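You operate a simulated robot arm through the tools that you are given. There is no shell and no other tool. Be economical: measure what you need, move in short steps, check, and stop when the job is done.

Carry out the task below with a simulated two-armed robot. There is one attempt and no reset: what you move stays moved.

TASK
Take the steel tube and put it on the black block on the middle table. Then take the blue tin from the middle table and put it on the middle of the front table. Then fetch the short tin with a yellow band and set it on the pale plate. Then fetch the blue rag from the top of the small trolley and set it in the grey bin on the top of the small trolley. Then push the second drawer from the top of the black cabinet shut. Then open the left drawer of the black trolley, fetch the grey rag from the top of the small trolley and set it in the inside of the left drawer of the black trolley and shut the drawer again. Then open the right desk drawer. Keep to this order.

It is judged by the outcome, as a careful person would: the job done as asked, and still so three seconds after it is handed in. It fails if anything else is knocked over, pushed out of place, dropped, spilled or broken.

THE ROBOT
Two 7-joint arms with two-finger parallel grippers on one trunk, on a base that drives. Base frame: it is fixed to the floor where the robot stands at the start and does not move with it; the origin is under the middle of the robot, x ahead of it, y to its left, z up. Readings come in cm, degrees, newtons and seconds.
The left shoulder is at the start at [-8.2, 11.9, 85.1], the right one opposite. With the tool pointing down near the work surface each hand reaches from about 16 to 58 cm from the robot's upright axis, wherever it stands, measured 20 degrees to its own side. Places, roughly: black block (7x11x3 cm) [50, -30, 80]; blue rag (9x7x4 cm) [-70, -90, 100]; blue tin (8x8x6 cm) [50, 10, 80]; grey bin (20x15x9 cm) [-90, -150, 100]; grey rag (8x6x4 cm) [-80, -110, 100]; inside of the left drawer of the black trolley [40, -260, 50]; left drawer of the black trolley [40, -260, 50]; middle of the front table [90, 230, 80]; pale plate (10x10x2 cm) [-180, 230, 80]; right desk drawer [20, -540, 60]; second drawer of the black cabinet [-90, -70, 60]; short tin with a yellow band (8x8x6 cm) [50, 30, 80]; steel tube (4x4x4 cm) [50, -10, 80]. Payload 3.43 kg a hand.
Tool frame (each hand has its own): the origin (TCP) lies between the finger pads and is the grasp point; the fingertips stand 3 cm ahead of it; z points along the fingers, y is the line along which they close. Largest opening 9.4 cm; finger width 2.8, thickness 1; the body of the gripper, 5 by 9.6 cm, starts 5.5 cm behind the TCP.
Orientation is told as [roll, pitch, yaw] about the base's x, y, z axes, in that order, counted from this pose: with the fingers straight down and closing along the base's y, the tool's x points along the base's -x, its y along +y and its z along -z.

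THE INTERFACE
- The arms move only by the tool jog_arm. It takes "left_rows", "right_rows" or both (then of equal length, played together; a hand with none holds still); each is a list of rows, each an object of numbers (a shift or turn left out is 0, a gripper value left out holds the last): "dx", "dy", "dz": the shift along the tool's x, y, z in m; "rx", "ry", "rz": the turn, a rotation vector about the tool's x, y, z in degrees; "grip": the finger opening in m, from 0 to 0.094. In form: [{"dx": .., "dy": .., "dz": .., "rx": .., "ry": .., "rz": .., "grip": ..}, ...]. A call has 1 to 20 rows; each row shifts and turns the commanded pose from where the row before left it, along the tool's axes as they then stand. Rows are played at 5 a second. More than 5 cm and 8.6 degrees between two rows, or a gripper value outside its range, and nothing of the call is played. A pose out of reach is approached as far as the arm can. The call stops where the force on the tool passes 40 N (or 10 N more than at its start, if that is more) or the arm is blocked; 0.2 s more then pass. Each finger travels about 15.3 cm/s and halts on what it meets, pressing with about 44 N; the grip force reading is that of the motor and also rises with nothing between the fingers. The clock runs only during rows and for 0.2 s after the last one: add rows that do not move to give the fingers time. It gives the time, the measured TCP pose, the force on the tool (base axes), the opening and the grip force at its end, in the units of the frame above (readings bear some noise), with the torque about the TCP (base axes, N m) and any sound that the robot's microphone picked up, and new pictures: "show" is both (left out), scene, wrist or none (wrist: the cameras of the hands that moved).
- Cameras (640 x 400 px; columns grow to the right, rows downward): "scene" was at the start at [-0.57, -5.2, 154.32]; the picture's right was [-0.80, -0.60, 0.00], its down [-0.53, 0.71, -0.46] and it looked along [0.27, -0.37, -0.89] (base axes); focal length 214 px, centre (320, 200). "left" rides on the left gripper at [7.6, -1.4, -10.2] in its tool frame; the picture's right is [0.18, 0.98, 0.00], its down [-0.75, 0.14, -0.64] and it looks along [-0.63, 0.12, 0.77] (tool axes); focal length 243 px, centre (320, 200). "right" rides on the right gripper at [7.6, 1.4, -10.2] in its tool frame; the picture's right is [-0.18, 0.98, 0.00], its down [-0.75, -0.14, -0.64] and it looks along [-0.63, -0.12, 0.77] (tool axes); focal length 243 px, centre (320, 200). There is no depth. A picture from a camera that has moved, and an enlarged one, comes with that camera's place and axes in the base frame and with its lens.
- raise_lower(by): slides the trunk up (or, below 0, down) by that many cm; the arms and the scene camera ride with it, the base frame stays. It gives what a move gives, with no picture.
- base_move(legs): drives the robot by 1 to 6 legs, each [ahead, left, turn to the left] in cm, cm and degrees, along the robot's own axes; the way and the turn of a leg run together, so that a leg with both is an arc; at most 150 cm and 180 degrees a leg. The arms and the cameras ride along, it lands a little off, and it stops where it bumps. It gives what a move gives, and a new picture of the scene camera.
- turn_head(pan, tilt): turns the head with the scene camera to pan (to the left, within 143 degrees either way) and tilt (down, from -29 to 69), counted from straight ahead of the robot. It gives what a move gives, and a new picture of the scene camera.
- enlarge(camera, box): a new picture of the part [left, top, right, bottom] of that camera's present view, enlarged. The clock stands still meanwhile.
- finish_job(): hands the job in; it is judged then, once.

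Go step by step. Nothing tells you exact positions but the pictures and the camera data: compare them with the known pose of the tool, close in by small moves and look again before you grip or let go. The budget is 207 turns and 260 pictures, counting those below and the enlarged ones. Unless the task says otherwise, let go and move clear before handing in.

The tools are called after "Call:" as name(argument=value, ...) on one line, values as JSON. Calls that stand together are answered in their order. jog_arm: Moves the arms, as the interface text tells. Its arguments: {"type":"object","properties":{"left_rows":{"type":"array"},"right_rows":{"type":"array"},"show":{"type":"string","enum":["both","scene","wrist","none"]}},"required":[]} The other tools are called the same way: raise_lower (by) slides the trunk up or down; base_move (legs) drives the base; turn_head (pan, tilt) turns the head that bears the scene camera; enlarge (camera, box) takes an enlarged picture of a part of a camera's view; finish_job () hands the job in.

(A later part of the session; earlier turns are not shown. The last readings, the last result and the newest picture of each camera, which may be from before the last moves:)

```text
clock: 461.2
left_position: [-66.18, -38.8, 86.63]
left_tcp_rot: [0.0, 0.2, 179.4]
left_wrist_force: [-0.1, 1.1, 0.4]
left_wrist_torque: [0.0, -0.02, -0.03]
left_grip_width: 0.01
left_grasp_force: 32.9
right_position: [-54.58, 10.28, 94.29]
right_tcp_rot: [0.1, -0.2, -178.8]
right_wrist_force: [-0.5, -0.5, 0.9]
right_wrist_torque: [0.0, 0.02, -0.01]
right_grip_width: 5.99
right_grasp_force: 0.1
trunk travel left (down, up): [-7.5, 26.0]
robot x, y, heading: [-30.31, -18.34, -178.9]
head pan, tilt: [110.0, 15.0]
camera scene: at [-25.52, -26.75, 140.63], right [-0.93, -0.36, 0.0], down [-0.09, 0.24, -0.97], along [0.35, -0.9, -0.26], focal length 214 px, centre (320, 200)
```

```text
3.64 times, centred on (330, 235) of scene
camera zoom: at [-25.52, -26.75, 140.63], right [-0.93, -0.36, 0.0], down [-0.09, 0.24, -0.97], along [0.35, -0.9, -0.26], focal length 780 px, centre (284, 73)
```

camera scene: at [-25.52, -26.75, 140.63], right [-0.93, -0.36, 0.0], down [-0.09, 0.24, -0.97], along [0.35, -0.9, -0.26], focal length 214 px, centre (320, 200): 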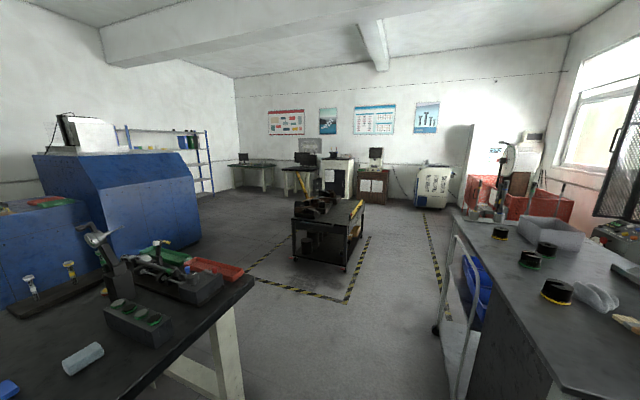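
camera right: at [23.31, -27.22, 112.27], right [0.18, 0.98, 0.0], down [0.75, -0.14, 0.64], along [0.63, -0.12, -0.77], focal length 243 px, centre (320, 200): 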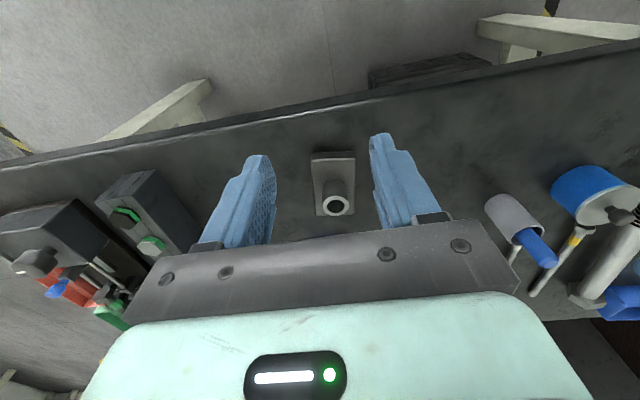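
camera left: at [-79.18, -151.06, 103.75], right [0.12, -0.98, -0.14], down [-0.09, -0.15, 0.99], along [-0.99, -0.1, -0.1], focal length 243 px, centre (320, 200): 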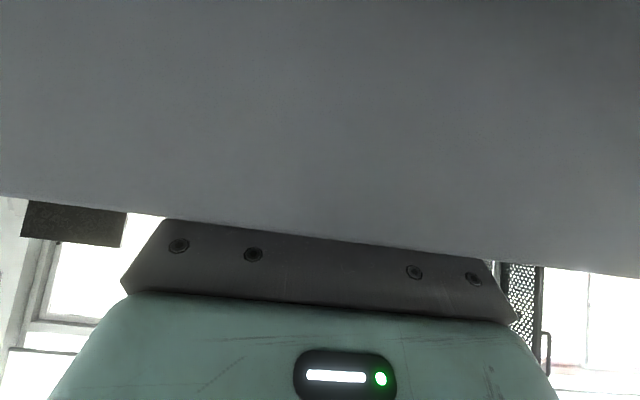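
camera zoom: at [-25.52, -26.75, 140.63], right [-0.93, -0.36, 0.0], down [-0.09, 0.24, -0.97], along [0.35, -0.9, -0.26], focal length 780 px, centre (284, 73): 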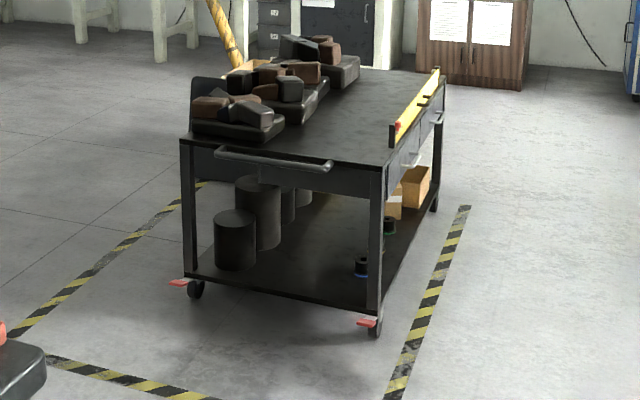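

The black trolley's long side faces −x with two drawer handles; the left one's handle is near [21.5,-262,47.5]. I drive there, turning around clear of it.

Call:
base_move(legs=[[-18, 0, -1], [0, 130, 0], [0, 128, 0], [30, 0, 0], [0, 0, 180]])

Call:
turn_head(pan=0, tilt=40)

```text
clock: 494.0
left_position: [-11.25, -251.29, 86.73]
left_tcp_rot: [-0.1, 0.1, 2.9]
left_wrist_force: [0.0, 0.3, 0.4]
left_wrist_torque: [-0.02, 0.01, -0.01]
left_grip_width: 0.0
left_grasp_force: 33.6
right_position: [-19.88, -300.78, 94.26]
right_tcp_rot: [0.0, -0.2, 4.6]
right_wrist_force: [0.0, 0.4, -0.9]
right_wrist_torque: [-0.01, -0.04, 0.02]
right_grip_width: 5.98
right_grasp_force: 0.1
trunk travel left (down, up): [-7.5, 26.0]
robot x, y, heading: [-45.84, -273.8, 4.5]
head pan, tilt: [110.0, 15.0]
camera scene: at [-51.12, -265.88, 140.63], right [0.91, 0.42, 0.0], down [0.11, -0.24, -0.97], along [-0.4, 0.88, -0.26], focal length 214 px, centre (320, 200)
```

scene: 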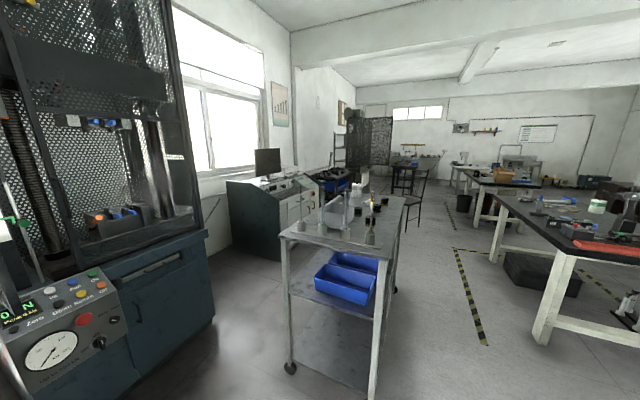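

```text
clock: 495.9
left_position: [-11.28, -251.18, 86.51]
left_tcp_rot: [-0.2, 0.3, 2.8]
left_wrist_force: [0.3, -0.8, -0.2]
left_wrist_torque: [0.03, 0.02, 0.0]
left_grip_width: 0.0
left_grasp_force: 32.9
right_position: [-19.92, -300.78, 94.27]
right_tcp_rot: [0.1, -0.2, 4.6]
right_wrist_force: [0.0, -0.5, 0.0]
right_wrist_torque: [-0.03, 0.01, 0.0]
right_grip_width: 6.0
right_grasp_force: 0.1
trunk travel left (down, up): [-7.5, 26.0]
robot x, y, heading: [-45.87, -274.44, 4.3]
head pan, tilt: [0.0, 40.0]
camera scene: at [-38.75, -273.68, 136.68], right [0.08, -1.0, 0.0], down [-0.64, -0.05, -0.77], along [0.76, 0.06, -0.64], focal length 214 px, centre (320, 200)
```

scene: 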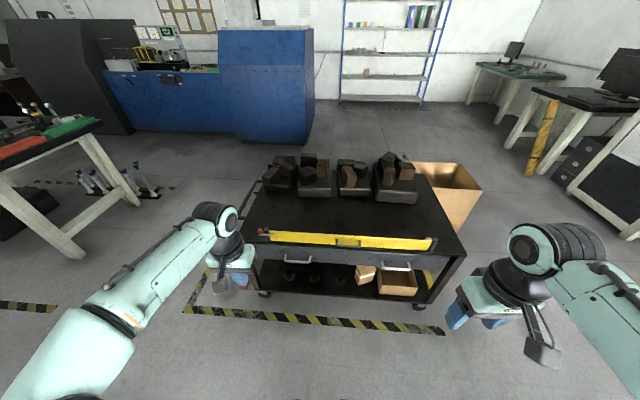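

Call:
enlarge(camera="scene", box=[230, 200, 480, 320])

```text
2.56 times, centred on (355, 260) of scene
camera zoom: at [-38.75, -273.68, 136.68], right [0.08, -1.0, 0.0], down [-0.64, -0.05, -0.77], along [0.76, 0.06, -0.64], focal length 549 px, centre (230, 46)
```

zoom: 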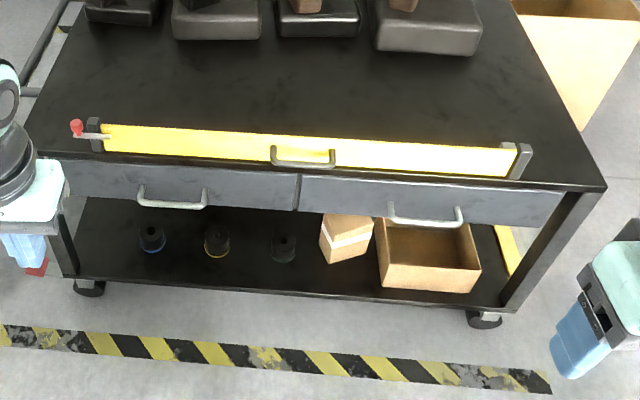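

The left handle's bar is near [20.8,-258.3,48]. I square up, then turn the hand to point forward with its fingers closing vertically around the bar.

Call:
base_move(legs=[[3, 0, -4.3]])

Call:
jog_arm(left_rows=[{"rz": 8.4}, {"rz": 8.4}, {"rz": 8.4}, {"rz": 8.4}, {"rz": 8.4}, {"rz": 8.4}, {"rz": 8.4}, {"rz": 8.4}, {"rz": 8.4}, {"rz": 8.4}, {"rz": 4.5}, {"rx": -8.3}, {"rx": -8.3}, {"rx": -8.3}, {"rx": -8.3}, {"rx": -8.3}, {"rx": -8.3}, {"rx": -8.3}, {"rx": -8.3, "grip": 0.04}, {"rx": -8.3}], show="none")

```text
clock: 496.8
left_position: [-6.64, -253.62, 86.65]
left_tcp_rot: [-0.1, 0.1, -1.4]
left_wrist_force: [0.1, 0.2, -0.4]
left_wrist_torque: [-0.02, 0.04, -0.02]
left_grip_width: 0.0
left_grasp_force: 32.6
right_position: [-18.97, -302.61, 94.22]
right_tcp_rot: [0.1, -0.2, 0.3]
right_wrist_force: [1.4, -0.2, 0.1]
right_wrist_torque: [-0.02, 0.02, 0.0]
right_grip_width: 6.0
right_grasp_force: 0.2
trunk travel left (down, up): [-7.5, 26.0]
robot x, y, heading: [-42.56, -274.28, 0.3]
head pan, tilt: [0.0, 40.0]
camera scene: at [-35.61, -274.07, 136.67], right [0.01, -1.0, 0.0], down [-0.64, 0.0, -0.77], along [0.77, 0.0, -0.64], focal length 214 px, centre (320, 200)
```

scene: 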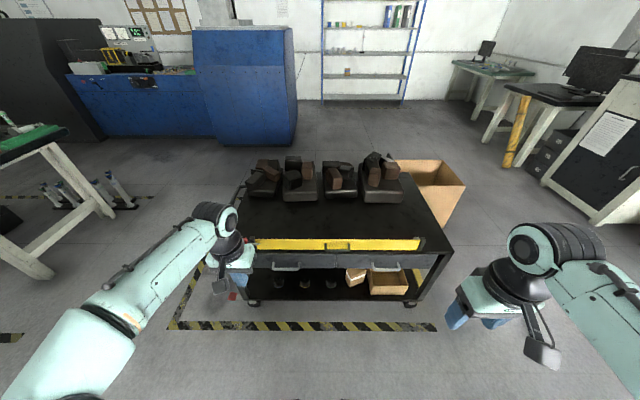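

```text
clock: 501.0
left_position: [-6.71, -253.71, 86.58]
left_tcp_rot: [74.5, -0.3, -89.8]
left_wrist_force: [0.0, -0.2, -0.3]
left_wrist_torque: [0.04, 0.0, 0.0]
left_grip_width: 4.0
left_grasp_force: 0.1
right_position: [-19.01, -302.62, 94.17]
right_tcp_rot: [0.1, -0.2, 0.3]
right_wrist_force: [-0.5, -0.2, -0.2]
right_wrist_torque: [-0.02, 0.01, -0.03]
right_grip_width: 6.01
right_grasp_force: 0.1
trunk travel left (down, up): [-7.5, 26.0]
robot x, y, heading: [-42.67, -274.18, 0.7]
head pan, tilt: [0.0, 40.0]
```

Call:
raise_lower(by=-7)

Call:
jog_arm(left_rows=[{"dz": 0.0101, "dy": -0.0377, "dx": -0.01}, {"dz": 0.0101, "dy": -0.0377, "dx": -0.01}, {"dz": 0.0101, "dy": -0.0377, "dx": -0.01}, {"dz": 0.0101, "dy": -0.0377, "dx": -0.01}, {"dz": 0.0101, "dy": -0.0377}, {"dz": 0.0101, "dy": -0.0377}, {"dz": 0.0101, "dy": -0.0377}, {"dz": 0.0101, "dy": -0.0377}, {}, {}], show="wrist")

```text
clock: 502.1
left_position: [-6.65, -253.77, 79.57]
left_tcp_rot: [74.6, 0.0, -89.9]
left_wrist_force: [-1.1, 0.6, 0.7]
left_wrist_torque: [0.05, 0.01, 0.02]
left_grip_width: 4.01
left_grasp_force: 0.1
right_position: [-19.04, -302.59, 87.18]
right_tcp_rot: [0.1, -0.2, 0.3]
right_wrist_force: [-0.3, 0.1, -0.1]
right_wrist_torque: [-0.02, 0.01, -0.01]
right_grip_width: 6.0
right_grasp_force: 0.1
trunk travel left (down, up): [-0.5, 33.0]
robot x, y, heading: [-42.72, -274.07, 0.2]
head pan, tilt: [0.0, 40.0]
```

```text
clock: 504.3
left_position: [-4.53, -256.67, 67.69]
left_tcp_rot: [74.6, -0.1, -89.9]
left_wrist_force: [0.2, -1.4, -0.4]
left_wrist_torque: [0.02, 0.01, 0.01]
left_grip_width: 4.03
left_grasp_force: 0.0
left hand out of reach, approached as far as the arm can: row 1, 2, 3, 4, 5, 6, 7, 8
right_position: [-18.94, -302.67, 87.34]
right_tcp_rot: [0.1, -0.2, 0.3]
right_wrist_force: [-0.4, 0.0, 0.2]
right_wrist_torque: [-0.02, 0.03, 0.01]
right_grip_width: 5.99
right_grasp_force: 0.1
trunk travel left (down, up): [-0.5, 33.0]
robot x, y, heading: [-42.9, -273.93, 0.5]
head pan, tilt: [0.0, 40.0]
camera left: at [-14.82, -249.02, 69.03], right [0.26, 0.19, 0.95], down [-0.58, -0.75, 0.31], along [0.77, -0.63, -0.09], focal length 243 px, centre (320, 200)
```

left: 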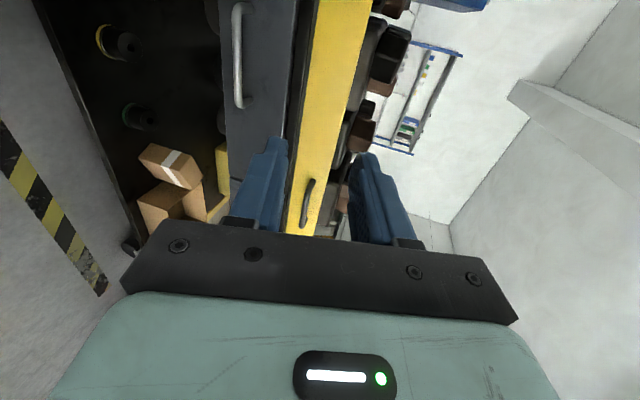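

Too close in to go so low; I extend forward first, then lower.

Call:
jog_arm(left_rows=[{"dz": 0.0386, "dy": 0.0104}, {"dz": 0.0386, "dy": 0.0104}, {"dz": 0.0386, "dy": 0.0104}, {"dz": 0.01, "dy": -0.0367}, {"dz": 0.01, "dy": -0.0367}, {"dz": 0.01, "dy": -0.0367}, {"dz": 0.01, "dy": -0.0367}, {"dz": 0.01, "dy": -0.0367}, {}, {}], show="wrist")

```text
clock: 506.5
left_position: [7.51, -256.49, 66.84]
left_tcp_rot: [74.5, -0.2, -89.8]
left_wrist_force: [-0.4, -0.3, 0.0]
left_wrist_torque: [0.0, -0.03, 0.01]
left_grip_width: 4.0
left_grasp_force: 0.0
left hand out of reach, approached as far as the arm can: row 4, 5, 6, 7, 8
right_position: [-18.95, -302.63, 87.28]
right_tcp_rot: [0.1, -0.1, 0.2]
right_wrist_force: [1.3, -1.1, 0.2]
right_wrist_torque: [-0.01, -0.01, 0.01]
right_grip_width: 6.02
right_grasp_force: 0.0
trunk travel left (down, up): [-0.5, 33.0]
robot x, y, heading: [-42.93, -274.02, 0.3]
head pan, tilt: [0.0, 40.0]
camera left: at [-2.8, -248.99, 68.09], right [0.26, 0.19, 0.95], down [-0.58, -0.75, 0.31], along [0.77, -0.63, -0.09], focal length 243 px, centre (320, 200)
```

left: 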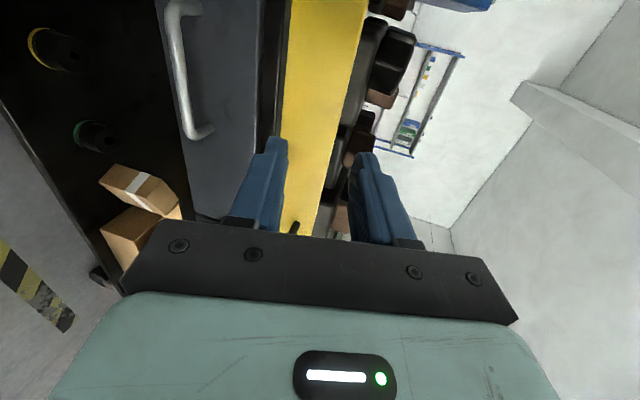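

That orientation can't go lower; a steeper hand (30° from vertical) should, and still clears the trolley's top edge. I re-tilt and lower.

Call:
jog_arm(left_rows=[{"rx": 7.5}, {"rx": 7.5}, {"rx": 7.5}, {"rx": 7.5}, {"rx": 7.5}, {"rx": 7.1}, {"dz": 0.0232, "dy": -0.0278}, {"dz": 0.0232, "dy": -0.0278}, {"dz": 0.0232, "dy": -0.0278}, {"dz": 0.0232, "dy": -0.0278}, {}, {}], show="none")

```text
clock: 509.1
left_position: [1.93, -250.71, 53.92]
left_tcp_rot: [29.9, -0.1, -90.0]
left_wrist_force: [-0.5, -0.8, 0.2]
left_wrist_torque: [0.03, 0.04, -0.03]
left_grip_width: 4.01
left_grasp_force: 0.2
left hand out of reach, approached as far as the arm can: row 4, 6
right_position: [-18.99, -302.66, 87.3]
right_tcp_rot: [0.0, -0.3, 0.2]
right_wrist_force: [0.2, -0.4, -0.5]
right_wrist_torque: [0.02, 0.01, 0.05]
right_grip_width: 6.01
right_grasp_force: 0.0
trunk travel left (down, up): [-0.5, 33.0]
robot x, y, heading: [-42.85, -273.9, 0.4]
head pan, tilt: [0.0, 40.0]
```

Call:
jog_arm(left_rows=[{"dx": -0.035, "grip": 0.03}, {"dx": -0.035}, {}, {}], show="none")

Call:
base_move(legs=[[14, 0, -0.3]])

Call:
jog_arm(left_rows=[{}], show="wrist")

```text
clock: 510.1
left_position: [1.86, -256.47, 54.02]
left_tcp_rot: [29.9, -0.2, -89.7]
left_wrist_force: [0.0, 0.2, 0.6]
left_wrist_torque: [-0.01, -0.04, 0.01]
left_grip_width: 3.01
left_grasp_force: 0.1
left hand out of reach, approached as far as the arm can: row 2
right_position: [-19.0, -302.62, 87.13]
right_tcp_rot: [0.1, -0.1, 0.2]
right_wrist_force: [0.2, 0.0, 0.2]
right_wrist_torque: [0.0, 0.01, 0.0]
right_grip_width: 6.03
right_grasp_force: 0.1
trunk travel left (down, up): [-0.5, 33.0]
robot x, y, heading: [-42.71, -274.21, 0.4]
head pan, tilt: [0.0, 40.0]
```

```text
clock: 511.4
left_position: [15.83, -256.83, 54.04]
left_tcp_rot: [29.8, -0.3, -90.2]
left_wrist_force: [0.0, 0.3, 0.1]
left_wrist_torque: [0.02, -0.01, -0.01]
left_grip_width: 2.99
left_grasp_force: 0.0
right_position: [-5.47, -302.82, 87.29]
right_tcp_rot: [0.2, -0.3, -0.1]
right_wrist_force: [0.3, -0.3, 0.1]
right_wrist_torque: [0.0, 0.01, 0.0]
right_grip_width: 6.02
right_grasp_force: 0.2
trunk travel left (down, up): [-0.5, 33.0]
robot x, y, heading: [-29.21, -273.97, -0.1]
head pan, tilt: [0.0, 40.0]
camera scene: at [-19.94, -274.12, 129.9], right [0.0, -1.0, 0.0], down [-0.64, 0.0, -0.77], along [0.77, 0.0, -0.64], focal length 214 px, centre (320, 200)
```

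scene: 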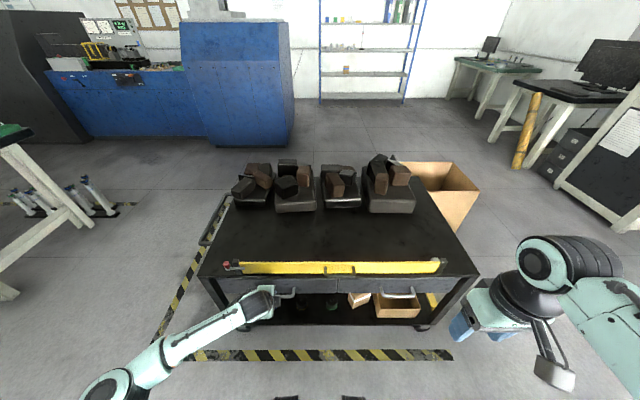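

```text
clock: 511.8
left_position: [15.9, -256.76, 53.9]
left_tcp_rot: [29.8, -0.2, -90.2]
left_wrist_force: [-0.1, 0.2, -0.7]
left_wrist_torque: [0.03, 0.01, -0.01]
left_grip_width: 3.0
left_grasp_force: 0.0
right_position: [-5.44, -302.85, 87.23]
right_tcp_rot: [0.2, -0.3, -0.1]
right_wrist_force: [0.5, 0.6, 0.6]
right_wrist_torque: [0.03, -0.01, -0.01]
right_grip_width: 5.98
right_grasp_force: 0.1
trunk travel left (down, up): [-0.5, 33.0]
robot x, y, heading: [-28.93, -274.33, -0.1]
head pan, tilt: [0.0, 40.0]
camera left: at [9.46, -248.99, 62.18], right [0.85, 0.18, 0.49], down [-0.2, -0.75, 0.63], along [0.48, -0.64, -0.6], focal length 243 px, centre (320, 200)
```

left: 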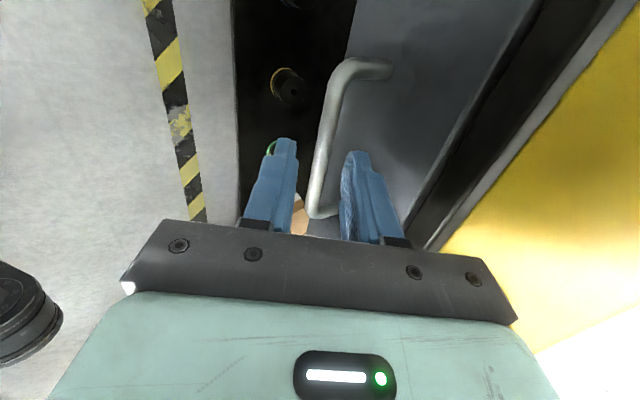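

The bar lies almost between the fingers (tool y≈1.25, z≈8.1 cm). I shift 1.2 cm and advance onto it.

Call:
jog_arm(left_rows=[{"dy": 0.0125}, {"dz": 0.02}, {"dz": 0.02}, {"dz": 0.018}, {}, {}], show="wrist")

```text
clock: 513.2
left_position: [18.29, -254.74, 48.6]
left_tcp_rot: [29.9, -0.2, -90.3]
left_wrist_force: [2.3, -0.1, 2.7]
left_wrist_torque: [0.0, -0.02, 0.01]
left_grip_width: 3.19
left_grasp_force: 1.8
left hand out of reach, approached as far as the arm can: row 1, 2, 3, 4
right_position: [-5.42, -302.73, 87.2]
right_tcp_rot: [0.1, -0.2, -0.2]
right_wrist_force: [0.7, 0.3, 0.3]
right_wrist_torque: [-0.01, 0.01, -0.03]
right_grip_width: 6.0
right_grasp_force: 0.0
trunk travel left (down, up): [-0.5, 33.0]
robot x, y, heading: [-28.9, -273.73, -0.0]
head pan, tilt: [0.0, 40.0]
camera left: at [12.01, -247.07, 56.82], right [0.85, 0.18, 0.49], down [-0.2, -0.75, 0.63], along [0.48, -0.64, -0.6], focal length 243 px, centre (320, 200)
```

left: 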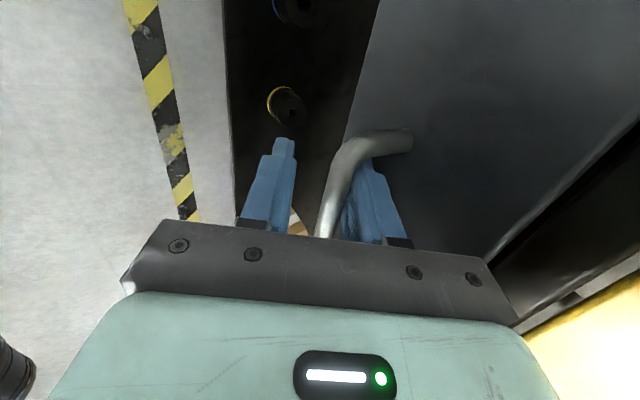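

The bar is now between the fingers, touching the front one. I close the grip on it.

Call:
jog_arm(left_rows=[{"grip": 0.0}, {"grip": 0.0}, {"grip": 0.0}, {"grip": 0.0}, {}], show="wrist")

```text
clock: 514.4
left_position: [18.31, -254.8, 48.95]
left_tcp_rot: [30.3, -0.2, -90.2]
left_wrist_force: [3.5, 2.0, 29.9]
left_wrist_torque: [0.4, 0.1, 0.3]
left_grip_width: 1.62
left_grasp_force: 44.9
right_position: [-5.57, -302.91, 87.24]
right_tcp_rot: [0.1, -0.3, -0.2]
right_wrist_force: [-0.6, 0.5, -0.1]
right_wrist_torque: [-0.04, 0.02, 0.0]
right_grip_width: 5.97
right_grasp_force: 0.0
trunk travel left (down, up): [-0.5, 33.0]
robot x, y, heading: [-29.1, -273.86, -0.0]
head pan, tilt: [0.0, 40.0]
camera left: at [12.0, -247.08, 57.09], right [0.85, 0.18, 0.49], down [-0.2, -0.75, 0.63], along [0.49, -0.64, -0.6], focal length 243 px, centre (320, 200)
```

left: 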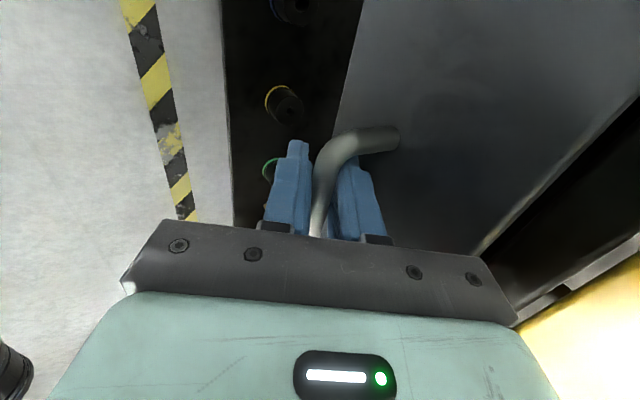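

Gripped. I relieve the vertical preload and pull the drawer open by driving back.

Call:
jog_arm(left_rows=[{"dz": -0.004, "dy": 0.0025}, {}], show="none")

Call:
base_move(legs=[[-12, 0, 0], [-13, 0, 0]])

```text
clock: 515.0
left_position: [18.1, -254.77, 49.02]
left_tcp_rot: [29.6, -0.2, -90.3]
left_wrist_force: [0.8, -0.2, 4.9]
left_wrist_torque: [-0.38, 0.04, -0.02]
left_grip_width: 1.62
left_grasp_force: 45.0
right_position: [-5.47, -302.83, 87.28]
right_tcp_rot: [0.0, -0.3, -0.1]
right_wrist_force: [-0.4, -0.1, 1.0]
right_wrist_torque: [0.02, 0.0, 0.02]
right_grip_width: 5.97
right_grasp_force: 0.1
trunk travel left (down, up): [-0.5, 33.0]
robot x, y, heading: [-29.34, -273.77, -0.1]
head pan, tilt: [0.0, 40.0]
```

```text
clock: 517.1
left_position: [-6.57, -254.8, 48.85]
left_tcp_rot: [29.7, -0.2, -90.3]
left_wrist_force: [0.7, -7.4, -21.3]
left_wrist_torque: [-0.09, -0.1, 0.26]
left_grip_width: 1.63
left_grasp_force: 45.4
right_position: [-30.33, -302.83, 87.17]
right_tcp_rot: [0.0, -0.2, -0.2]
right_wrist_force: [0.1, 0.4, 0.6]
right_wrist_torque: [-0.01, 0.0, 0.0]
right_grip_width: 5.96
right_grasp_force: 0.0
trunk travel left (down, up): [-0.5, 33.0]
robot x, y, heading: [-54.05, -273.64, -0.0]
head pan, tilt: [0.0, 40.0]
camera scene: at [-44.81, -274.05, 129.89], right [0.0, -1.0, 0.0], down [-0.64, 0.0, -0.77], along [0.77, 0.0, -0.64], focal length 214 px, centre (320, 200)
```

scene: 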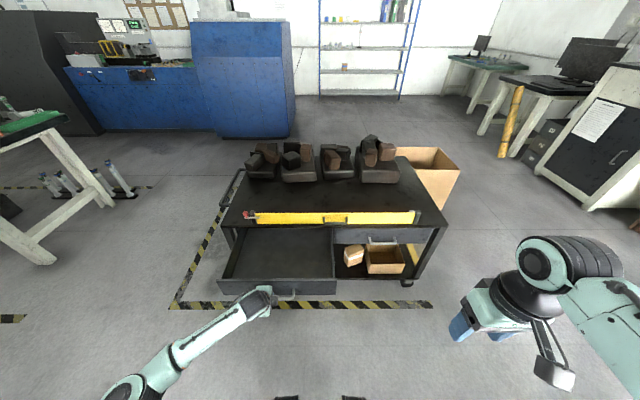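

The drawer is open about 25 cm and the trolley stayed put. I release, back the hand off, straighten it, raise the trunk, and drive to the grey rag.

Call:
jog_arm(left_rows=[{"grip": 0.03}, {"grip": 0.035}, {}, {"dz": -0.03}, {"dz": -0.03}, {"dz": -0.03, "dy": -0.02}, {"rx": 7.5}, {"rx": 7.5}, {"rx": 7.5}, {"rx": 7.5}, {}], show="none")

Call:
raise_lower(by=33)

Call:
jog_arm(left_rows=[{"rz": -8.2}, {"rz": -8.2}, {"rz": -8.2}, {"rz": -8.2}, {"rz": -8.2}, {"rz": -8.2}, {"rz": -8.2}, {"rz": -8.2}, {"rz": -8.2}, {"rz": -8.2}, {"rz": -8}, {"dz": -0.04}, {"dz": -0.04}, {"dz": -0.04}, {"dz": -0.04, "grip": 0.094}, {}], show="none")

Call:
base_move(legs=[[-8, 0, 0], [0, 0, 180], [-57, 0, 0], [0, -125, 0], [0, -61, 0]])

```text
clock: 519.5
left_position: [-12.6, -250.37, 57.49]
left_tcp_rot: [3.3, -0.2, -90.4]
left_wrist_force: [0.1, -0.1, 0.2]
left_wrist_torque: [0.03, -0.04, 0.0]
left_grip_width: 3.51
left_grasp_force: 0.0
left hand out of reach, approached as far as the arm can: row 9, 10
right_position: [-30.51, -302.62, 87.27]
right_tcp_rot: [0.2, -0.2, -0.3]
right_wrist_force: [0.3, 1.0, 0.8]
right_wrist_torque: [-0.01, -0.01, 0.04]
right_grip_width: 5.97
right_grasp_force: 0.1
trunk travel left (down, up): [-0.5, 33.0]
robot x, y, heading: [-53.86, -274.06, -0.2]
head pan, tilt: [0.0, 40.0]
```

```text
clock: 522.8
left_position: [-12.71, -250.34, 90.45]
left_tcp_rot: [3.5, -0.2, -90.3]
left_wrist_force: [-0.3, -0.5, -0.4]
left_wrist_torque: [-0.01, 0.0, -0.03]
left_grip_width: 3.49
left_grasp_force: 0.0
right_position: [-30.62, -302.72, 120.26]
right_tcp_rot: [0.2, -0.2, -0.3]
right_wrist_force: [-0.9, 0.7, 0.1]
right_wrist_torque: [-0.01, -0.02, 0.0]
right_grip_width: 6.01
right_grasp_force: 0.2
trunk travel left (down, up): [-33.5, 0.0]
robot x, y, heading: [-53.88, -273.99, -0.3]
head pan, tilt: [0.0, 40.0]
```

```text
clock: 526.2
left_position: [-13.52, -250.52, 106.55]
left_tcp_rot: [-0.2, -3.5, -0.4]
left_wrist_force: [0.4, 0.7, 0.6]
left_wrist_torque: [0.0, -0.03, -0.01]
left_grip_width: 9.4
left_grasp_force: 0.1
right_position: [-30.44, -302.66, 120.27]
right_tcp_rot: [0.1, -0.2, -0.3]
right_wrist_force: [0.1, -0.5, -0.6]
right_wrist_torque: [0.01, -0.01, -0.02]
right_grip_width: 6.01
right_grasp_force: 0.1
trunk travel left (down, up): [-33.5, 0.0]
robot x, y, heading: [-54.08, -274.14, -0.5]
head pan, tilt: [0.0, 40.0]
```

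```text
clock: 553.7
left_position: [-50.35, -112.11, 106.65]
left_tcp_rot: [-0.2, -3.5, -177.7]
left_wrist_force: [-1.0, 0.3, 0.7]
left_wrist_torque: [0.0, 0.02, -0.01]
left_grip_width: 9.37
left_grasp_force: 0.0
right_position: [-35.83, -59.02, 120.23]
right_tcp_rot: [0.0, -0.1, -177.6]
right_wrist_force: [-0.1, 0.2, 0.1]
right_wrist_torque: [0.0, 0.01, 0.02]
right_grip_width: 5.99
right_grasp_force: 0.0
trunk travel left (down, up): [-33.5, 0.0]
robot x, y, heading: [-10.8, -86.63, -177.5]
head pan, tilt: [0.0, 40.0]
camera scene: at [-14.95, -86.93, 163.61], right [-0.04, 1.0, 0.0], down [0.64, 0.03, -0.77], along [-0.77, -0.03, -0.64], focal length 214 px, centre (320, 200)
```

scene: 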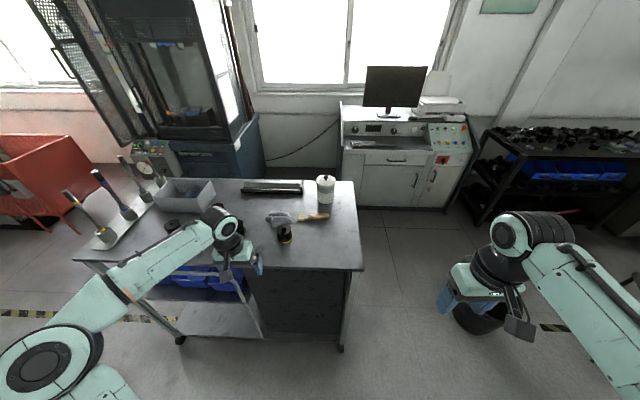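

Rag still at [-80.2,-107.1]. I level and raise the hand, drive up to the trolley and look from the wrist.

Call:
jog_arm(left_rows=[{"ry": 3.5, "dz": -0.04}, {"dz": -0.02}, {}], show="none")

Call:
base_move(legs=[[0, 0, -2.5], [18.5, -3, 0]])

Call:
jog_arm(left_rows=[{"dx": -0.03}, {"dx": -0.03}, {}, {}], show="wrist")

```text
clock: 554.5
left_position: [-50.01, -113.03, 111.73]
left_tcp_rot: [-0.3, 0.0, -177.6]
left_wrist_force: [-0.2, -0.1, 0.7]
left_wrist_torque: [-0.04, 0.03, 0.02]
left_grip_width: 9.42
left_grasp_force: 0.1
left hand out of reach, approached as far as the arm can: row 2
right_position: [-35.74, -58.9, 120.19]
right_tcp_rot: [0.1, -0.2, -177.6]
right_wrist_force: [-0.4, -0.6, 0.0]
right_wrist_torque: [0.01, 0.05, -0.01]
right_grip_width: 5.98
right_grasp_force: 0.0
trunk travel left (down, up): [-33.5, 0.0]
robot x, y, heading: [-11.03, -87.13, -177.5]
head pan, tilt: [0.0, 40.0]
```

```text
clock: 556.5
left_position: [-69.37, -108.25, 111.75]
left_tcp_rot: [-0.2, 0.0, 179.8]
left_wrist_force: [-1.1, 0.2, -0.8]
left_wrist_torque: [-0.02, -0.01, 0.0]
left_grip_width: 9.39
left_grasp_force: 0.0
right_position: [-52.84, -54.84, 120.16]
right_tcp_rot: [0.1, -0.3, 179.9]
right_wrist_force: [-1.1, -0.4, 0.4]
right_wrist_torque: [0.02, 0.06, 0.01]
right_grip_width: 5.99
right_grasp_force: 0.1
trunk travel left (down, up): [-33.5, 0.0]
robot x, y, heading: [-29.15, -83.39, 179.7]
head pan, tilt: [0.0, 40.0]
camera scene: at [-33.2, -83.74, 163.58], right [0.0, 1.0, 0.0], down [0.64, 0.0, -0.77], along [-0.77, 0.0, -0.64], focal length 214 px, centre (320, 200)
```

scene: 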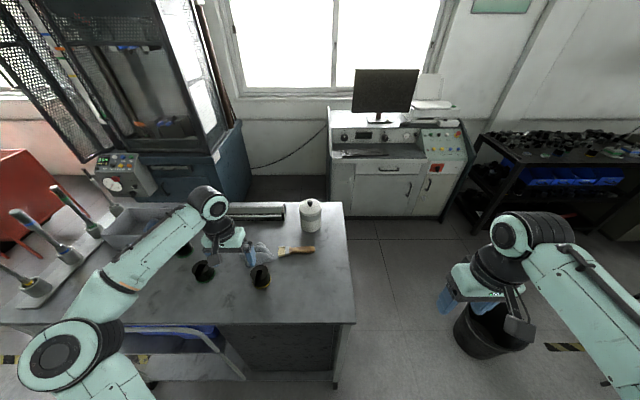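

```text
clock: 557.5
left_position: [-69.5, -108.4, 111.66]
left_tcp_rot: [-0.2, 0.0, 179.8]
left_wrist_force: [-0.4, -0.4, -0.3]
left_wrist_torque: [0.0, 0.0, 0.04]
left_grip_width: 9.38
left_grasp_force: 0.0
left hand out of reach, approached as far as the arm can: row 1, 2
right_position: [-52.89, -54.91, 120.23]
right_tcp_rot: [0.1, -0.3, 179.9]
right_wrist_force: [-1.1, 0.6, 0.4]
right_wrist_torque: [0.02, 0.02, 0.02]
right_grip_width: 6.01
right_grasp_force: 0.1
trunk travel left (down, up): [-33.5, 0.0]
robot x, y, heading: [-29.19, -83.73, 179.9]
head pan, tilt: [0.0, 40.0]
camera left: at [-61.88, -106.85, 122.11], right [0.18, -0.98, 0.0], down [-0.75, -0.14, 0.64], along [-0.63, -0.11, -0.77], focal length 243 px, centre (320, 200)
```

left: 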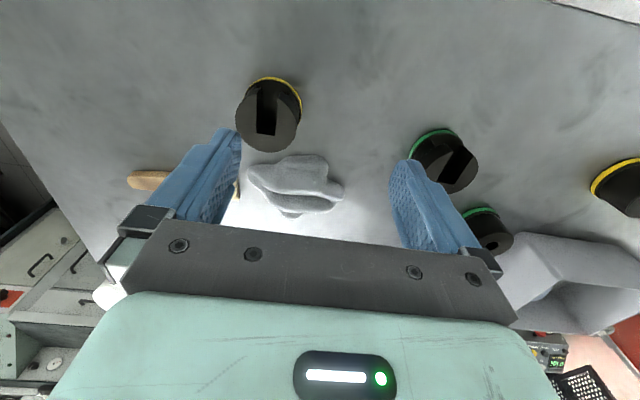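

The rag is long in y, so I should grip it across x. I first bend the arm out of its stretched pose, move over the rag and yaw the hand −90°.

Call:
jog_arm(left_rows=[{"dy": -0.04, "dz": 0.01}, {"dy": -0.04, "dz": 0.02}, {"dx": -0.04}, {"dx": -0.04}, {"dx": -0.022, "dy": 0.03}, {"dy": 0.044}, {"rz": 8.2, "grip": 0.086}, {"rz": 8.2}, {"rz": 8.2}, {"rz": 8.2}, {"rz": 8.2}, {"rz": 8.2}, {"rz": 8.2}, {"rz": 8.2}, {"rz": 8.2}, {"rz": 8.2}, {"rz": 8}, {}, {}], show="wrist")

```text
clock: 561.5
left_position: [-69.53, -110.9, 108.97]
left_tcp_rot: [0.1, -0.2, 89.7]
left_wrist_force: [0.0, -1.0, 0.8]
left_wrist_torque: [0.0, 0.04, 0.0]
left_grip_width: 8.6
left_grasp_force: 0.2
left hand out of reach, approached as far as the arm can: row 1, 2, 3, 4
right_position: [-52.93, -54.9, 120.17]
right_tcp_rot: [0.1, -0.3, 179.9]
right_wrist_force: [1.0, 0.1, 0.0]
right_wrist_torque: [-0.03, -0.02, 0.04]
right_grip_width: 5.98
right_grasp_force: 0.0
trunk travel left (down, up): [-33.5, 0.0]
robot x, y, heading: [-29.41, -83.65, 180.0]
head pan, tilt: [0.0, 40.0]
camera left: at [-68.12, -118.42, 119.31], right [-0.98, -0.18, 0.0], down [-0.14, 0.75, 0.64], along [-0.12, 0.63, -0.76], focal length 243 px, centre (320, 200)
```

left: 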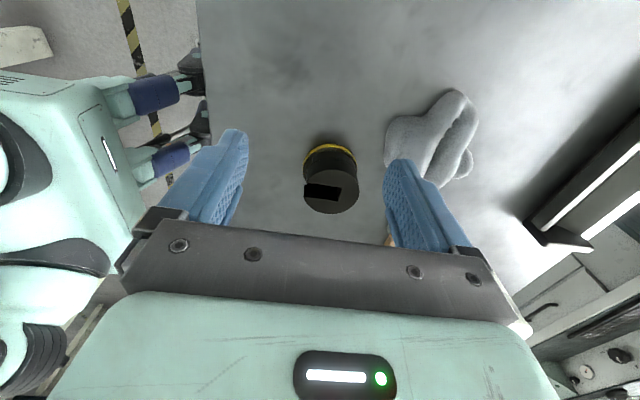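

Call:
jog_arm(left_rows=[{"dy": 0.03}, {"dy": 0.03}, {"dy": 0.03}, {}, {}], show="none")

```text
clock: 562.7
left_position: [-72.68, -113.23, 107.87]
left_tcp_rot: [0.0, -0.1, 89.8]
left_wrist_force: [-0.5, -0.7, 0.1]
left_wrist_torque: [0.0, 0.01, -0.02]
left_grip_width: 8.59
left_grasp_force: 0.0
left hand out of reach, approached as far as the arm can: row 1, 2, 3
right_position: [-52.92, -54.88, 120.23]
right_tcp_rot: [0.0, -0.2, 179.9]
right_wrist_force: [0.9, -0.5, 0.3]
right_wrist_torque: [-0.03, -0.04, 0.0]
right_grip_width: 6.02
right_grasp_force: 0.0
trunk travel left (down, up): [-33.5, 0.0]
robot x, y, heading: [-29.42, -83.88, 179.8]
head pan, tilt: [0.0, 40.0]
```

The arm is simply at full stretch. I shift the robot 12 cm left and 1.5 cm closer so the shoulder lines up with the rag, then reach at lower height.

Call:
base_move(legs=[[1.5, 12, 0]])

Call:
jog_arm(left_rows=[{"dx": -0.045}, {"dx": -0.045}, {"dx": -0.045}, {"dx": -0.035, "dz": 0.02}, {"dz": 0.02, "dy": 0.01}, {"dy": 0.025}, {"dy": 0.02}, {}, {}], show="wrist")

```text
clock: 564.4
left_position: [-74.4, -125.16, 107.81]
left_tcp_rot: [0.0, -0.2, 89.7]
left_wrist_force: [-0.9, 0.5, 0.3]
left_wrist_torque: [0.0, 0.02, 0.0]
left_grip_width: 8.62
left_grasp_force: 0.1
right_position: [-54.36, -66.79, 120.17]
right_tcp_rot: [0.1, -0.2, 179.8]
right_wrist_force: [0.0, 0.8, 0.3]
right_wrist_torque: [-0.01, 0.0, -0.02]
right_grip_width: 6.0
right_grasp_force: 0.0
trunk travel left (down, up): [-33.5, 0.0]
robot x, y, heading: [-30.89, -95.89, 179.8]
head pan, tilt: [0.0, 40.0]
camera scene: at [-34.77, -95.65, 163.61], right [0.0, 1.0, 0.0], down [0.64, 0.0, -0.77], along [-0.77, 0.0, -0.64], focal length 214 px, centre (320, 200)
```

scene: 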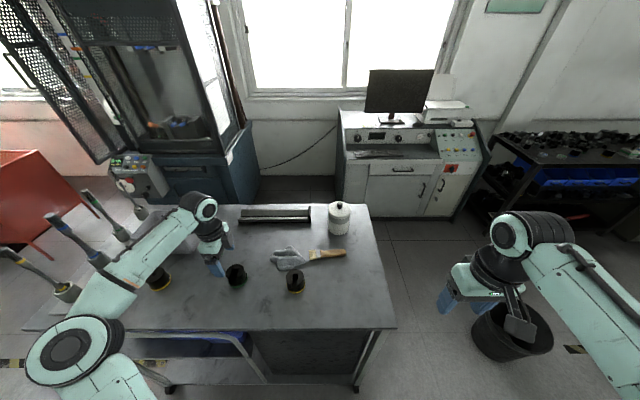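

```text
clock: 566.4
left_position: [-71.18, -116.75, 102.33]
left_tcp_rot: [0.1, -0.1, 89.8]
left_wrist_force: [0.5, -0.2, -1.0]
left_wrist_torque: [-0.01, 0.02, -0.05]
left_grip_width: 8.61
left_grasp_force: 0.0
left hand out of reach, approached as far as the arm can: row 1, 2, 3, 4, 6, 7
right_position: [-54.45, -66.85, 120.24]
right_tcp_rot: [0.1, -0.2, 179.8]
right_wrist_force: [0.1, 0.0, 0.5]
right_wrist_torque: [0.03, 0.01, 0.01]
right_grip_width: 6.0
right_grasp_force: 0.0
trunk travel left (down, up): [-33.5, 0.0]
robot x, y, heading: [-30.87, -95.24, 179.9]
head pan, tilt: [0.0, 40.0]
camera left: at [-69.68, -124.27, 112.69], right [-0.98, -0.18, 0.0], down [-0.14, 0.75, 0.65], along [-0.12, 0.63, -0.76], focal length 243 px, centre (320, 200)
```

left: 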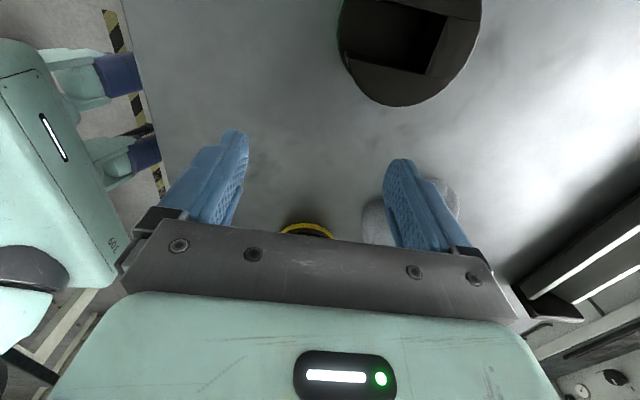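

The arm has drifted into an awkward posture. I lift away, draw the hand in close, and turn it back to normal yaw to reset the elbow.

Call:
jog_arm(left_rows=[{"dz": -0.04}, {"dz": -0.04}, {"dy": -0.04}, {"dy": -0.04}, {"dy": -0.04}, {"dy": -0.03}, {"rz": -8.2}, {"rz": -8.2}, {"rz": -8.2}, {"rz": -8.2}, {"rz": -8.2}, {"rz": -8.2}, {"rz": -8.2}, {"rz": -8.2}, {"rz": -8.2}, {"rz": -8.2}, {"rz": -8}, {}], show="none")

Call:
jog_arm(left_rows=[{"dy": -0.04}, {"dy": -0.04}, {"dy": -0.04, "dx": 0.02}, {"dx": 0.03}, {}, {"dx": -0.04}, {"dx": -0.04}, {}, {}], show="scene")

```text
clock: 570.2
left_position: [-54.59, -119.52, 110.72]
left_tcp_rot: [-0.2, -0.1, 179.9]
left_wrist_force: [-0.4, 0.5, 0.6]
left_wrist_torque: [-0.03, -0.02, -0.02]
left_grip_width: 8.6
left_grasp_force: 0.0
left hand out of reach, approached as far as the arm can: row 1, 2
right_position: [-54.37, -66.71, 120.28]
right_tcp_rot: [0.2, -0.3, 179.8]
right_wrist_force: [0.6, 0.3, -0.1]
right_wrist_torque: [-0.04, 0.0, 0.01]
right_grip_width: 6.0
right_grasp_force: 0.0
trunk travel left (down, up): [-33.5, 0.0]
robot x, y, heading: [-30.35, -95.27, 179.8]
head pan, tilt: [0.0, 40.0]
```

```text
clock: 572.2
left_position: [-57.66, -107.62, 110.8]
left_tcp_rot: [-0.2, 0.1, 179.7]
left_wrist_force: [0.5, -0.7, -0.2]
left_wrist_torque: [-0.01, 0.02, 0.03]
left_grip_width: 8.62
left_grasp_force: 0.0
right_position: [-54.41, -66.83, 120.23]
right_tcp_rot: [0.0, -0.2, 179.8]
right_wrist_force: [0.1, 0.0, 0.3]
right_wrist_torque: [-0.02, 0.02, 0.01]
right_grip_width: 5.99
right_grasp_force: 0.0
trunk travel left (down, up): [-33.5, 0.0]
robot x, y, heading: [-31.31, -95.36, 179.8]
head pan, tilt: [0.0, 40.0]
camera scene: at [-34.81, -95.65, 163.61], right [0.0, 1.0, 0.0], down [0.64, 0.0, -0.77], along [-0.77, 0.0, -0.64], focal length 214 px, centre (320, 200)
```

scene: 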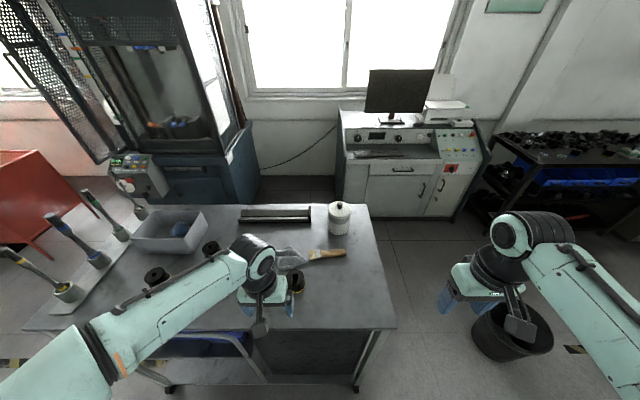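

Call:
jog_arm(left_rows=[{"dx": -0.04}, {"dx": -0.04}, {"dx": -0.04, "dz": 0.02}, {"dx": -0.04, "dz": 0.02}, {"dx": -0.04, "dz": 0.01}, {"dx": -0.015}, {}, {}], show="wrist")

```text
clock: 574.0
left_position: [-79.41, -107.45, 105.74]
left_tcp_rot: [-0.3, 0.0, 179.6]
left_wrist_force: [0.2, -0.2, -0.4]
left_wrist_torque: [-0.02, 0.01, 0.01]
left_grip_width: 8.61
left_grasp_force: 0.0
right_position: [-54.33, -66.83, 120.29]
right_tcp_rot: [0.2, -0.2, 179.8]
right_wrist_force: [0.0, 0.3, -0.2]
right_wrist_torque: [0.01, 0.01, 0.01]
right_grip_width: 6.02
right_grasp_force: 0.1
trunk travel left (down, up): [-33.5, 0.0]
robot x, y, heading: [-30.67, -95.83, 179.6]
head pan, tilt: [0.0, 40.0]
camera left: at [-71.78, -106.04, 116.06], right [0.18, -0.98, 0.0], down [-0.75, -0.14, 0.64], along [-0.63, -0.11, -0.77], focal length 243 px, centre (320, 200)
```

left: 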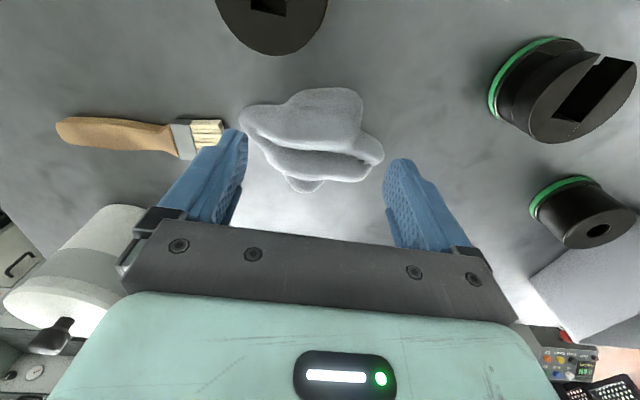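

Now well placed over the rag; its long axis runs nearly along y. I yaw the hand to 77° so the fingers close across its narrow side, and look once more.

Call:
jog_arm(left_rows=[{"rz": 8.2}, {"rz": 8.2}, {"rz": 8.2}, {"rz": 8.2}, {"rz": 8.2}, {"rz": 8.2}, {"rz": 8.2}, {"rz": 8.2}, {"rz": 8.2}, {"rz": 8.2}, {"rz": 8.2}, {"rz": 8.2}, {"rz": 4.2, "dx": 0.0066, "dy": 0.0108, "grip": 0.092}, {}, {}], show="wrist")

```text
clock: 577.2
left_position: [-80.28, -108.01, 105.61]
left_tcp_rot: [-0.1, -0.2, 77.1]
left_wrist_force: [-0.1, -0.6, 0.4]
left_wrist_torque: [0.02, 0.0, -0.02]
left_grip_width: 9.17
left_grasp_force: 0.0
right_position: [-54.42, -66.82, 120.37]
right_tcp_rot: [0.1, -0.2, 179.8]
right_wrist_force: [0.3, 0.2, 0.1]
right_wrist_torque: [0.0, 0.01, -0.01]
right_grip_width: 6.01
right_grasp_force: 0.1
trunk travel left (down, up): [-33.5, 0.0]
robot x, y, heading: [-30.41, -95.44, 179.7]
head pan, tilt: [0.0, 40.0]
camera left: at [-80.64, -115.69, 115.99], right [-1.0, 0.04, 0.0], down [0.03, 0.76, 0.64], along [0.03, 0.64, -0.76], focal length 243 px, centre (320, 200)
```

left: 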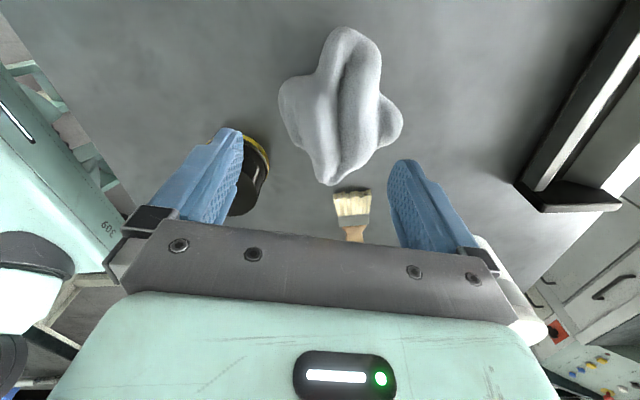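

The rag is wide in the middle but narrow (~4 cm) at its far end near [-82.4,-112]. I grip it there.

Call:
jog_arm(left_rows=[{"dx": 0.022, "dy": 0.006}, {"dx": 0.021, "dy": 0.0055}, {"dz": 0.03}, {"dz": 0.03}, {"dz": 0.01}, {}, {"grip": 0.01}, {"grip": 0.01}, {"grip": 0.01}, {"grip": 0.01}, {}, {"dz": -0.03}, {"dz": -0.04}, {"dz": -0.04}, {}], show="wrist")

```text
clock: 580.4
left_position: [-82.41, -111.8, 110.03]
left_tcp_rot: [0.0, -0.2, 77.2]
left_wrist_force: [0.0, -0.2, 0.0]
left_wrist_torque: [-0.03, -0.03, 0.02]
left_grip_width: 5.11
left_grasp_force: 43.5
right_position: [-54.35, -66.74, 120.12]
right_tcp_rot: [0.1, -0.3, 179.8]
right_wrist_force: [0.0, -0.4, 0.3]
right_wrist_torque: [0.02, 0.02, 0.0]
right_grip_width: 6.02
right_grasp_force: 0.1
trunk travel left (down, up): [-33.5, 0.0]
robot x, y, heading: [-30.75, -95.49, 179.9]
head pan, tilt: [0.0, 40.0]
camera left: at [-82.71, -119.57, 120.24], right [-1.0, 0.04, 0.0], down [0.03, 0.76, 0.64], along [0.03, 0.64, -0.76], focal length 243 px, centre (320, 200)
```

left: 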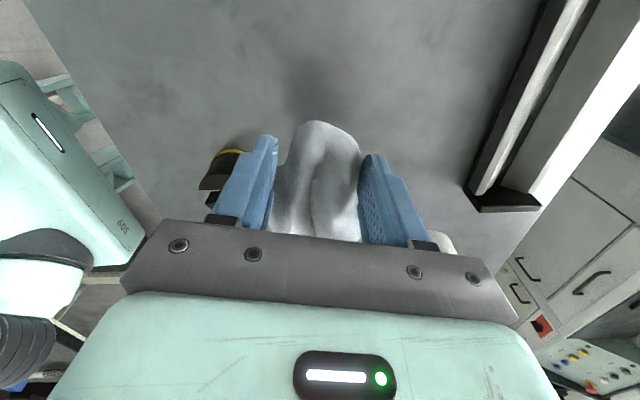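

The rag is held firmly. I draw the hand in and drive around to the black trolley's open drawer.

Call:
jog_arm(left_rows=[{"dx": -0.0096, "dy": -0.0414}, {"dx": -0.0096, "dy": -0.0414}, {"dx": -0.0096, "dy": -0.0414}, {"dx": -0.0096, "dy": -0.0414}, {}], show="none")

Call:
base_move(legs=[[-12.7, 0, 0], [0, 122.5, 0], [42, 0, 0], [0, 56, 0], [0, 0, 180], [16, 0, 0]])

Call:
raise_lower(by=-32)

```text
clock: 581.6
left_position: [-65.45, -111.47, 109.74]
left_tcp_rot: [0.1, -0.1, 77.1]
left_wrist_force: [0.5, 0.0, -0.6]
left_wrist_torque: [-0.04, -0.02, -0.02]
left_grip_width: 5.18
left_grasp_force: 43.5
right_position: [-54.41, -66.86, 120.12]
right_tcp_rot: [0.1, -0.3, 179.8]
right_wrist_force: [0.2, -0.1, 0.6]
right_wrist_torque: [0.01, 0.0, -0.04]
right_grip_width: 6.02
right_grasp_force: 0.2
trunk travel left (down, up): [-33.5, 0.0]
robot x, y, heading: [-31.12, -95.55, 179.9]
head pan, tilt: [0.0, 40.0]
```

```text
clock: 609.1
left_position: [-12.61, -257.94, 109.76]
left_tcp_rot: [0.0, -0.2, -102.2]
left_wrist_force: [-0.5, 0.0, -0.4]
left_wrist_torque: [0.02, -0.01, -0.01]
left_grip_width: 5.09
left_grasp_force: 44.0
right_position: [-23.29, -302.92, 120.26]
right_tcp_rot: [0.0, -0.2, 0.5]
right_wrist_force: [0.6, 0.2, -0.8]
right_wrist_torque: [0.04, 0.02, 0.0]
right_grip_width: 5.98
right_grasp_force: 0.1
trunk travel left (down, up): [-33.5, 0.0]
robot x, y, heading: [-47.04, -274.65, 0.5]
head pan, tilt: [0.0, 40.0]
camera scene: at [-43.04, -274.53, 163.58], right [0.01, -1.0, 0.0], down [-0.64, -0.01, -0.77], along [0.77, 0.01, -0.64], focal length 214 px, centre (320, 200)
```

scene: 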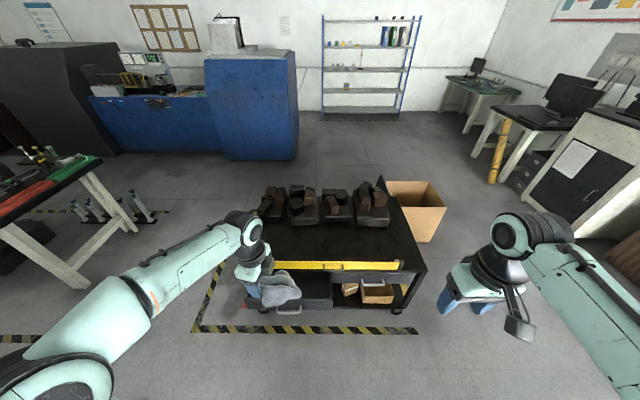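

```text
clock: 612.3
left_position: [-12.56, -258.13, 77.72]
left_tcp_rot: [0.1, -0.2, -102.2]
left_wrist_force: [0.3, -0.4, -0.3]
left_wrist_torque: [0.02, -0.04, -0.01]
left_grip_width: 5.1
left_grasp_force: 43.4
right_position: [-23.11, -302.98, 88.22]
right_tcp_rot: [0.2, -0.2, 0.5]
right_wrist_force: [0.9, 0.2, -0.3]
right_wrist_torque: [-0.03, -0.01, 0.0]
right_grip_width: 6.02
right_grasp_force: 0.1
trunk travel left (down, up): [-1.5, 32.0]
robot x, y, heading: [-47.03, -274.55, 0.6]
head pan, tilt: [0.0, 40.0]
```

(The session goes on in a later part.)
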